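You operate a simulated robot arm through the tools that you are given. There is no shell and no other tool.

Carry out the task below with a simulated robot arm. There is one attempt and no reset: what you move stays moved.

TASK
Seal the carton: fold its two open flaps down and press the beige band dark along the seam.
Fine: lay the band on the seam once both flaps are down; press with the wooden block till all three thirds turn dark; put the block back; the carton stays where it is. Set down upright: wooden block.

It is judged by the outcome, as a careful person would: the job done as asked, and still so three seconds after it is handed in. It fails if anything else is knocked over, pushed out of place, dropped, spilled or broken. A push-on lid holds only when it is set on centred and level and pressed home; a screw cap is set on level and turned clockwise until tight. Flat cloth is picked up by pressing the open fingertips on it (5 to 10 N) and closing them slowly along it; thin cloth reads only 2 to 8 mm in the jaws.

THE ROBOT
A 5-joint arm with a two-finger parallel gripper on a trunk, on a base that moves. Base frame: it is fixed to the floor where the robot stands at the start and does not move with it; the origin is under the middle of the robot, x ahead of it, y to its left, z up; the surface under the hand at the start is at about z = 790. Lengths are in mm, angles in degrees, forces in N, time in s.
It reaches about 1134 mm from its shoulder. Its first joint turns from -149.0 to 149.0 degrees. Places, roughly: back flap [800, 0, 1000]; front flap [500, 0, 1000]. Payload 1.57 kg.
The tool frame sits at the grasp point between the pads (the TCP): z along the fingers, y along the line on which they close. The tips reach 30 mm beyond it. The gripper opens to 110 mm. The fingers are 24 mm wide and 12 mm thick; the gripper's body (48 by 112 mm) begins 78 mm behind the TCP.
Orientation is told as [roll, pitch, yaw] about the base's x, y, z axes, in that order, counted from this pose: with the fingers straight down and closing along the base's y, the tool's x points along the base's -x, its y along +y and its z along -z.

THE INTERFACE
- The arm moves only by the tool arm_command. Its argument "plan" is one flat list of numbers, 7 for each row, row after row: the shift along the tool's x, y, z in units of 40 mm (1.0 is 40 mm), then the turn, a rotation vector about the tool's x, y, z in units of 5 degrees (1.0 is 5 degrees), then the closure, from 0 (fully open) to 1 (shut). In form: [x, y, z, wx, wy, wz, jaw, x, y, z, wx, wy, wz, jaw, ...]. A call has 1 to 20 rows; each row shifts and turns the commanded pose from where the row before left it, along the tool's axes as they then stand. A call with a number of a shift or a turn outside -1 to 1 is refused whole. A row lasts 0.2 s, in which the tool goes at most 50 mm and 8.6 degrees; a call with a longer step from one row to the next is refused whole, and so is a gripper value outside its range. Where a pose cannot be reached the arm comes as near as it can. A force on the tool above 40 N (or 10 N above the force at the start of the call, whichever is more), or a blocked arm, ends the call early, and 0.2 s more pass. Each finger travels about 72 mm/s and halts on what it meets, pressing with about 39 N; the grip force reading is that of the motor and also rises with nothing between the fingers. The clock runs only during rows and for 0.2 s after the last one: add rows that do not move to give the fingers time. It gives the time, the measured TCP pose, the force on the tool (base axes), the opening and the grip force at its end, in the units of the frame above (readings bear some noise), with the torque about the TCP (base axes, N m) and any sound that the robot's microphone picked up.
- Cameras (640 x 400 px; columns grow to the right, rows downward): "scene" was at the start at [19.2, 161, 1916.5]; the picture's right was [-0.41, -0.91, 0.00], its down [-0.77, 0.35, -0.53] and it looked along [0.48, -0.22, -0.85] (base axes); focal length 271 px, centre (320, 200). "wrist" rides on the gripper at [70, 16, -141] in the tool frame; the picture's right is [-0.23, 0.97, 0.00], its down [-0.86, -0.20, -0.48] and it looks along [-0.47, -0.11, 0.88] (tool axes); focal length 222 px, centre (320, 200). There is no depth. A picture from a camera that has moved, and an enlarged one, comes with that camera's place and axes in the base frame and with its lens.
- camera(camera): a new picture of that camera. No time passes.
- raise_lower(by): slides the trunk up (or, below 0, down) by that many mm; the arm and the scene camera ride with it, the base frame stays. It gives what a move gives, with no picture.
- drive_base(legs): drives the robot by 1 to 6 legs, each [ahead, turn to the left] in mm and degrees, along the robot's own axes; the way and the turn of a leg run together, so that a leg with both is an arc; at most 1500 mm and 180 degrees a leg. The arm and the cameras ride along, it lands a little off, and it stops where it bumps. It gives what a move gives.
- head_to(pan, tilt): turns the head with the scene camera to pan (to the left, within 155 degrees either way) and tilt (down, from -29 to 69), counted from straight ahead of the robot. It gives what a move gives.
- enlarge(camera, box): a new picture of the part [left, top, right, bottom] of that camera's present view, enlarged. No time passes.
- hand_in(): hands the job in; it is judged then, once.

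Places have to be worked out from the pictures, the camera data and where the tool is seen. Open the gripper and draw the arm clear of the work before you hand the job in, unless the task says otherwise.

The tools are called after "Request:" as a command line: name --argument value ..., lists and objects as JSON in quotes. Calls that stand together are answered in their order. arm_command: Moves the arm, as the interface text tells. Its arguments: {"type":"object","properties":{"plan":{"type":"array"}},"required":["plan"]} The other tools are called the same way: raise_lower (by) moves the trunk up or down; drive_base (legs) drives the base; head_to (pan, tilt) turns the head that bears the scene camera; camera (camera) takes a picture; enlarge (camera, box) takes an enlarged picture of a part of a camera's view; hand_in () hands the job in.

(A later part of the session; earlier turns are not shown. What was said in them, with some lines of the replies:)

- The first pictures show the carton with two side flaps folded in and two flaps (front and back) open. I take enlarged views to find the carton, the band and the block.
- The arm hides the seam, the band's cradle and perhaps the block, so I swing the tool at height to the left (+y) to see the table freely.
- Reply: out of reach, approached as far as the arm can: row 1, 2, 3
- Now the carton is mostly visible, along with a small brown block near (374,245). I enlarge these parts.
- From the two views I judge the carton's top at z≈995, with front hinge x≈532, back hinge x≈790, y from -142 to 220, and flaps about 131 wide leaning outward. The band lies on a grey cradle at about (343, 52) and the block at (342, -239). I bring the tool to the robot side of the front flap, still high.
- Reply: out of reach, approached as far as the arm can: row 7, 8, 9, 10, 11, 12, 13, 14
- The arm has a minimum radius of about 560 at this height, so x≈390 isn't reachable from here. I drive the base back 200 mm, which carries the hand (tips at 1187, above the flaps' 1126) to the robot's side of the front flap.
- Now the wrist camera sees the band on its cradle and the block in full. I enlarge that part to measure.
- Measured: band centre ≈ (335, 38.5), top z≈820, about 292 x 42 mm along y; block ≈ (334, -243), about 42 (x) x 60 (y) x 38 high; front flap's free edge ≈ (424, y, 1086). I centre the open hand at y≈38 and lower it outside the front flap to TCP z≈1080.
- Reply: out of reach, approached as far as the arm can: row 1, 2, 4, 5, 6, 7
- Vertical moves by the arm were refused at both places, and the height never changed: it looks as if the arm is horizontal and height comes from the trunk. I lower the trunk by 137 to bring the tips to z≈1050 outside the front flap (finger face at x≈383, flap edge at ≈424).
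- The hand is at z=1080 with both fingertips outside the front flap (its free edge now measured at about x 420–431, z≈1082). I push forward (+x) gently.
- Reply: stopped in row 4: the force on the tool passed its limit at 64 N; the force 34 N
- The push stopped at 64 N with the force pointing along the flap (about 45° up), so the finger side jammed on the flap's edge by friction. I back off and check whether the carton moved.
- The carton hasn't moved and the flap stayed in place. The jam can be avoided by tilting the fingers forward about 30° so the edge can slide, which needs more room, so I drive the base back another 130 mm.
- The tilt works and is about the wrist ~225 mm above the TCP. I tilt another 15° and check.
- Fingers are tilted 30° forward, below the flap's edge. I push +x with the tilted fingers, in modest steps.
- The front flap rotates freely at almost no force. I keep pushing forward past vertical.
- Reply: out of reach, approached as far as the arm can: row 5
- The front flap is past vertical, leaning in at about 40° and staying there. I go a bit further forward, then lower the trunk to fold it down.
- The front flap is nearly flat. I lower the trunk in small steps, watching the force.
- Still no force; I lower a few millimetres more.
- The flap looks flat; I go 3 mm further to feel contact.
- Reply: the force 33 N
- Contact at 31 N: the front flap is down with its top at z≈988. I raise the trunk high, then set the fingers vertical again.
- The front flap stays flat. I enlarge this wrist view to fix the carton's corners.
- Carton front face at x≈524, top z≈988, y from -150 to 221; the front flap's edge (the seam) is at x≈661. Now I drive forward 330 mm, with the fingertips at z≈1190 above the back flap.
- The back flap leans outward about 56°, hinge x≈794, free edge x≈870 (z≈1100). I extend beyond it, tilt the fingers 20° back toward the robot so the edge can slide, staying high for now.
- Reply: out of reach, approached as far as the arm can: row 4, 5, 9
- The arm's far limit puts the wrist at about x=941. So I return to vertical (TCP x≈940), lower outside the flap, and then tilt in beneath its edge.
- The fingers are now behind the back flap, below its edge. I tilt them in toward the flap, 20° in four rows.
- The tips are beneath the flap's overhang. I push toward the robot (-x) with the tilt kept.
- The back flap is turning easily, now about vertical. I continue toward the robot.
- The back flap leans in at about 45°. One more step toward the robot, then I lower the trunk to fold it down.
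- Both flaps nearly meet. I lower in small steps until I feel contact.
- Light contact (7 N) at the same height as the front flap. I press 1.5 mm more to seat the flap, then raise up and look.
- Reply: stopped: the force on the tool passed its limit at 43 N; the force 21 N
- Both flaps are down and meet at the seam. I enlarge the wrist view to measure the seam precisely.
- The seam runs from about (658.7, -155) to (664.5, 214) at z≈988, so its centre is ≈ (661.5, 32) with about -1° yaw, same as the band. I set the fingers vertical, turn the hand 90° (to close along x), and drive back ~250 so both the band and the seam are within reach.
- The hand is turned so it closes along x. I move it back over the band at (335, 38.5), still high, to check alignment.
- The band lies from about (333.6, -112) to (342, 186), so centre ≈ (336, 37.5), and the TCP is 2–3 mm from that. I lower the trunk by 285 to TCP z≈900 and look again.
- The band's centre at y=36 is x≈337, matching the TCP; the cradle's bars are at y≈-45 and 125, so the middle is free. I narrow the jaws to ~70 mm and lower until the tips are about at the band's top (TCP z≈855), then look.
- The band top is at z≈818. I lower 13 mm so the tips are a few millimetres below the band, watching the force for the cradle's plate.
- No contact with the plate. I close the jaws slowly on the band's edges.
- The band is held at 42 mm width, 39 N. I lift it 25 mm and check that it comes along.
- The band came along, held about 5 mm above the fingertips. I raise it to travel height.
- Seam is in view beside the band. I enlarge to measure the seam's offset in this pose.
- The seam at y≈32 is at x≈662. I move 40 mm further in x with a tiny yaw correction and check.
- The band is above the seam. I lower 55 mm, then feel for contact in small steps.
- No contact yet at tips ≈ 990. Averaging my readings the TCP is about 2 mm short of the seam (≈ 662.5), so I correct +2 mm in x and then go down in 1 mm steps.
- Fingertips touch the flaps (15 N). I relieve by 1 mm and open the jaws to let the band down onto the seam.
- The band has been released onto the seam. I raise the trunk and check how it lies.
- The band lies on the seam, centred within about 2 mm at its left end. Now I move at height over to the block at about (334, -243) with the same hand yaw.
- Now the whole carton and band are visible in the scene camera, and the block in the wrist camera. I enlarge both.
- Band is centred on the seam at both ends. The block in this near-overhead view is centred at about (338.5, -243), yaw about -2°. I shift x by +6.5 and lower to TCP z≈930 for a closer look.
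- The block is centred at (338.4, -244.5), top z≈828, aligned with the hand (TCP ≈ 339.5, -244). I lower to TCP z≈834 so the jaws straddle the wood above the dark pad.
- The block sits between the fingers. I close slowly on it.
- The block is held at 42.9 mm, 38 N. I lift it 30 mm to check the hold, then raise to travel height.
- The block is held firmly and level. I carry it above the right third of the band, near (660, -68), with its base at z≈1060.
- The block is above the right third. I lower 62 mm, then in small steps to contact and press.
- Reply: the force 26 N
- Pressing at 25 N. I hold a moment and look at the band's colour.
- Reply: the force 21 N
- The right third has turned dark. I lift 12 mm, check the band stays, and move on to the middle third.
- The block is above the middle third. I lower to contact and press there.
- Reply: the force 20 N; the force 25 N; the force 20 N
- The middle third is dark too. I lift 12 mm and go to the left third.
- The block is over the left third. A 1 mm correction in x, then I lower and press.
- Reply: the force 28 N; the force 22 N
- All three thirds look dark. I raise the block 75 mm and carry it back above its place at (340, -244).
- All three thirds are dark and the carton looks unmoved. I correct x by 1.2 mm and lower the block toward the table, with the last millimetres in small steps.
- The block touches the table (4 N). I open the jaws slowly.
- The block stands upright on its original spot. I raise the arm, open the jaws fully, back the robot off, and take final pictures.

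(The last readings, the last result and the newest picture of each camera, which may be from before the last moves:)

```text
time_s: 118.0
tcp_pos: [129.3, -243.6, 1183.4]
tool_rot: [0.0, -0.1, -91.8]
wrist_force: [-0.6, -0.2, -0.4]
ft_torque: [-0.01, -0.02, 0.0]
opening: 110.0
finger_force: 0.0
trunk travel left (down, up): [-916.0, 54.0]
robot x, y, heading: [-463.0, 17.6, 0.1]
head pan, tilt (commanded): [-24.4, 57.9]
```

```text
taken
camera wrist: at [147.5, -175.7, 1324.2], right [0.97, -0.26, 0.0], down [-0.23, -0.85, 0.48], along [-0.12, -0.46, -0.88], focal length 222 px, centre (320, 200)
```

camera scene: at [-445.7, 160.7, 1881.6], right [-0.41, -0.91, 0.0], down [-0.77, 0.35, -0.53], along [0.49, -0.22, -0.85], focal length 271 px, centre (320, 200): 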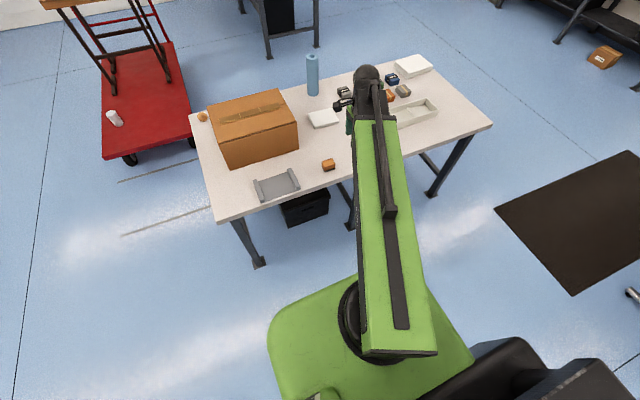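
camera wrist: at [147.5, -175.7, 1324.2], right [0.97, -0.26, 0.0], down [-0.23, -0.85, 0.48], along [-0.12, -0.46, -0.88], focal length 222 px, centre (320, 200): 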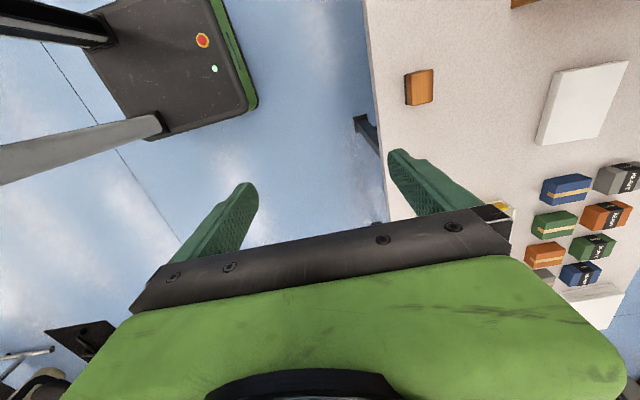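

Request:
enlarge --camera "scene" --box '[190, 70, 350, 210]'

Request:
enlarge --camera "scene" --box '[205, 85, 305, 165]'

```text
2.86 times, centred on (270, 140) of scene
camera zoom: at [-445.7, 160.7, 1881.6], right [-0.41, -0.91, 0.0], down [-0.77, 0.35, -0.53], along [0.49, -0.22, -0.85], focal length 775 px, centre (463, 371)
```

zoom: 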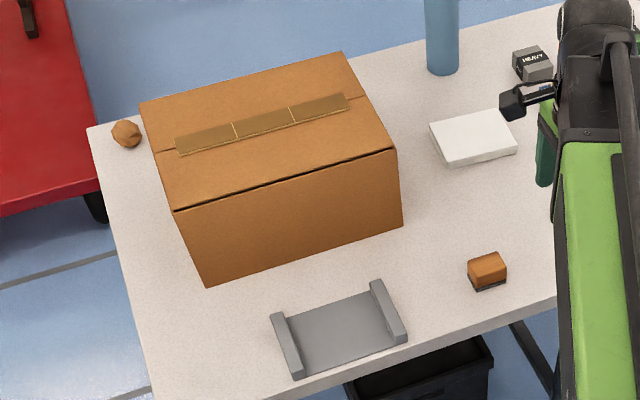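

```text
5.00 times, centred on (255, 125) of scene
camera zoom: at [-445.7, 160.7, 1881.6], right [-0.41, -0.91, 0.0], down [-0.77, 0.35, -0.53], along [0.49, -0.22, -0.85], focal length 1356 px, centre (645, 575)
```

zoom: 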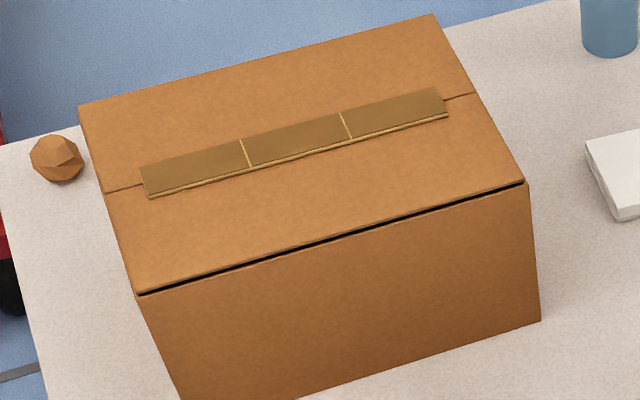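

Both flaps lie flat, and the band sits on the seam with all three thirds dark. The carton is where it was, the block stands upright in its place, and the arm is clear with the gripper open. I hand the job in.

Request:
hand_in

```text
The job is handed in.
```

The carton is sealed and the job is handed in. Both flaps are down, the band lies centred on the seam, and all three thirds have turned dark.

- **Block:** it is back on its original spot, standing upright.
- **Carton:** it shows no visible movement. My first push on the front flap jammed and peaked at 64 N before stopping. I checked straight afterwards and found no shift, and the final pictures agree.
- **Rest of the table:** nothing was knocked over or pushed out of place.
- **Robot:** the gripper is open, and I backed the robot about 200 mm away from the table so the arm is clear.
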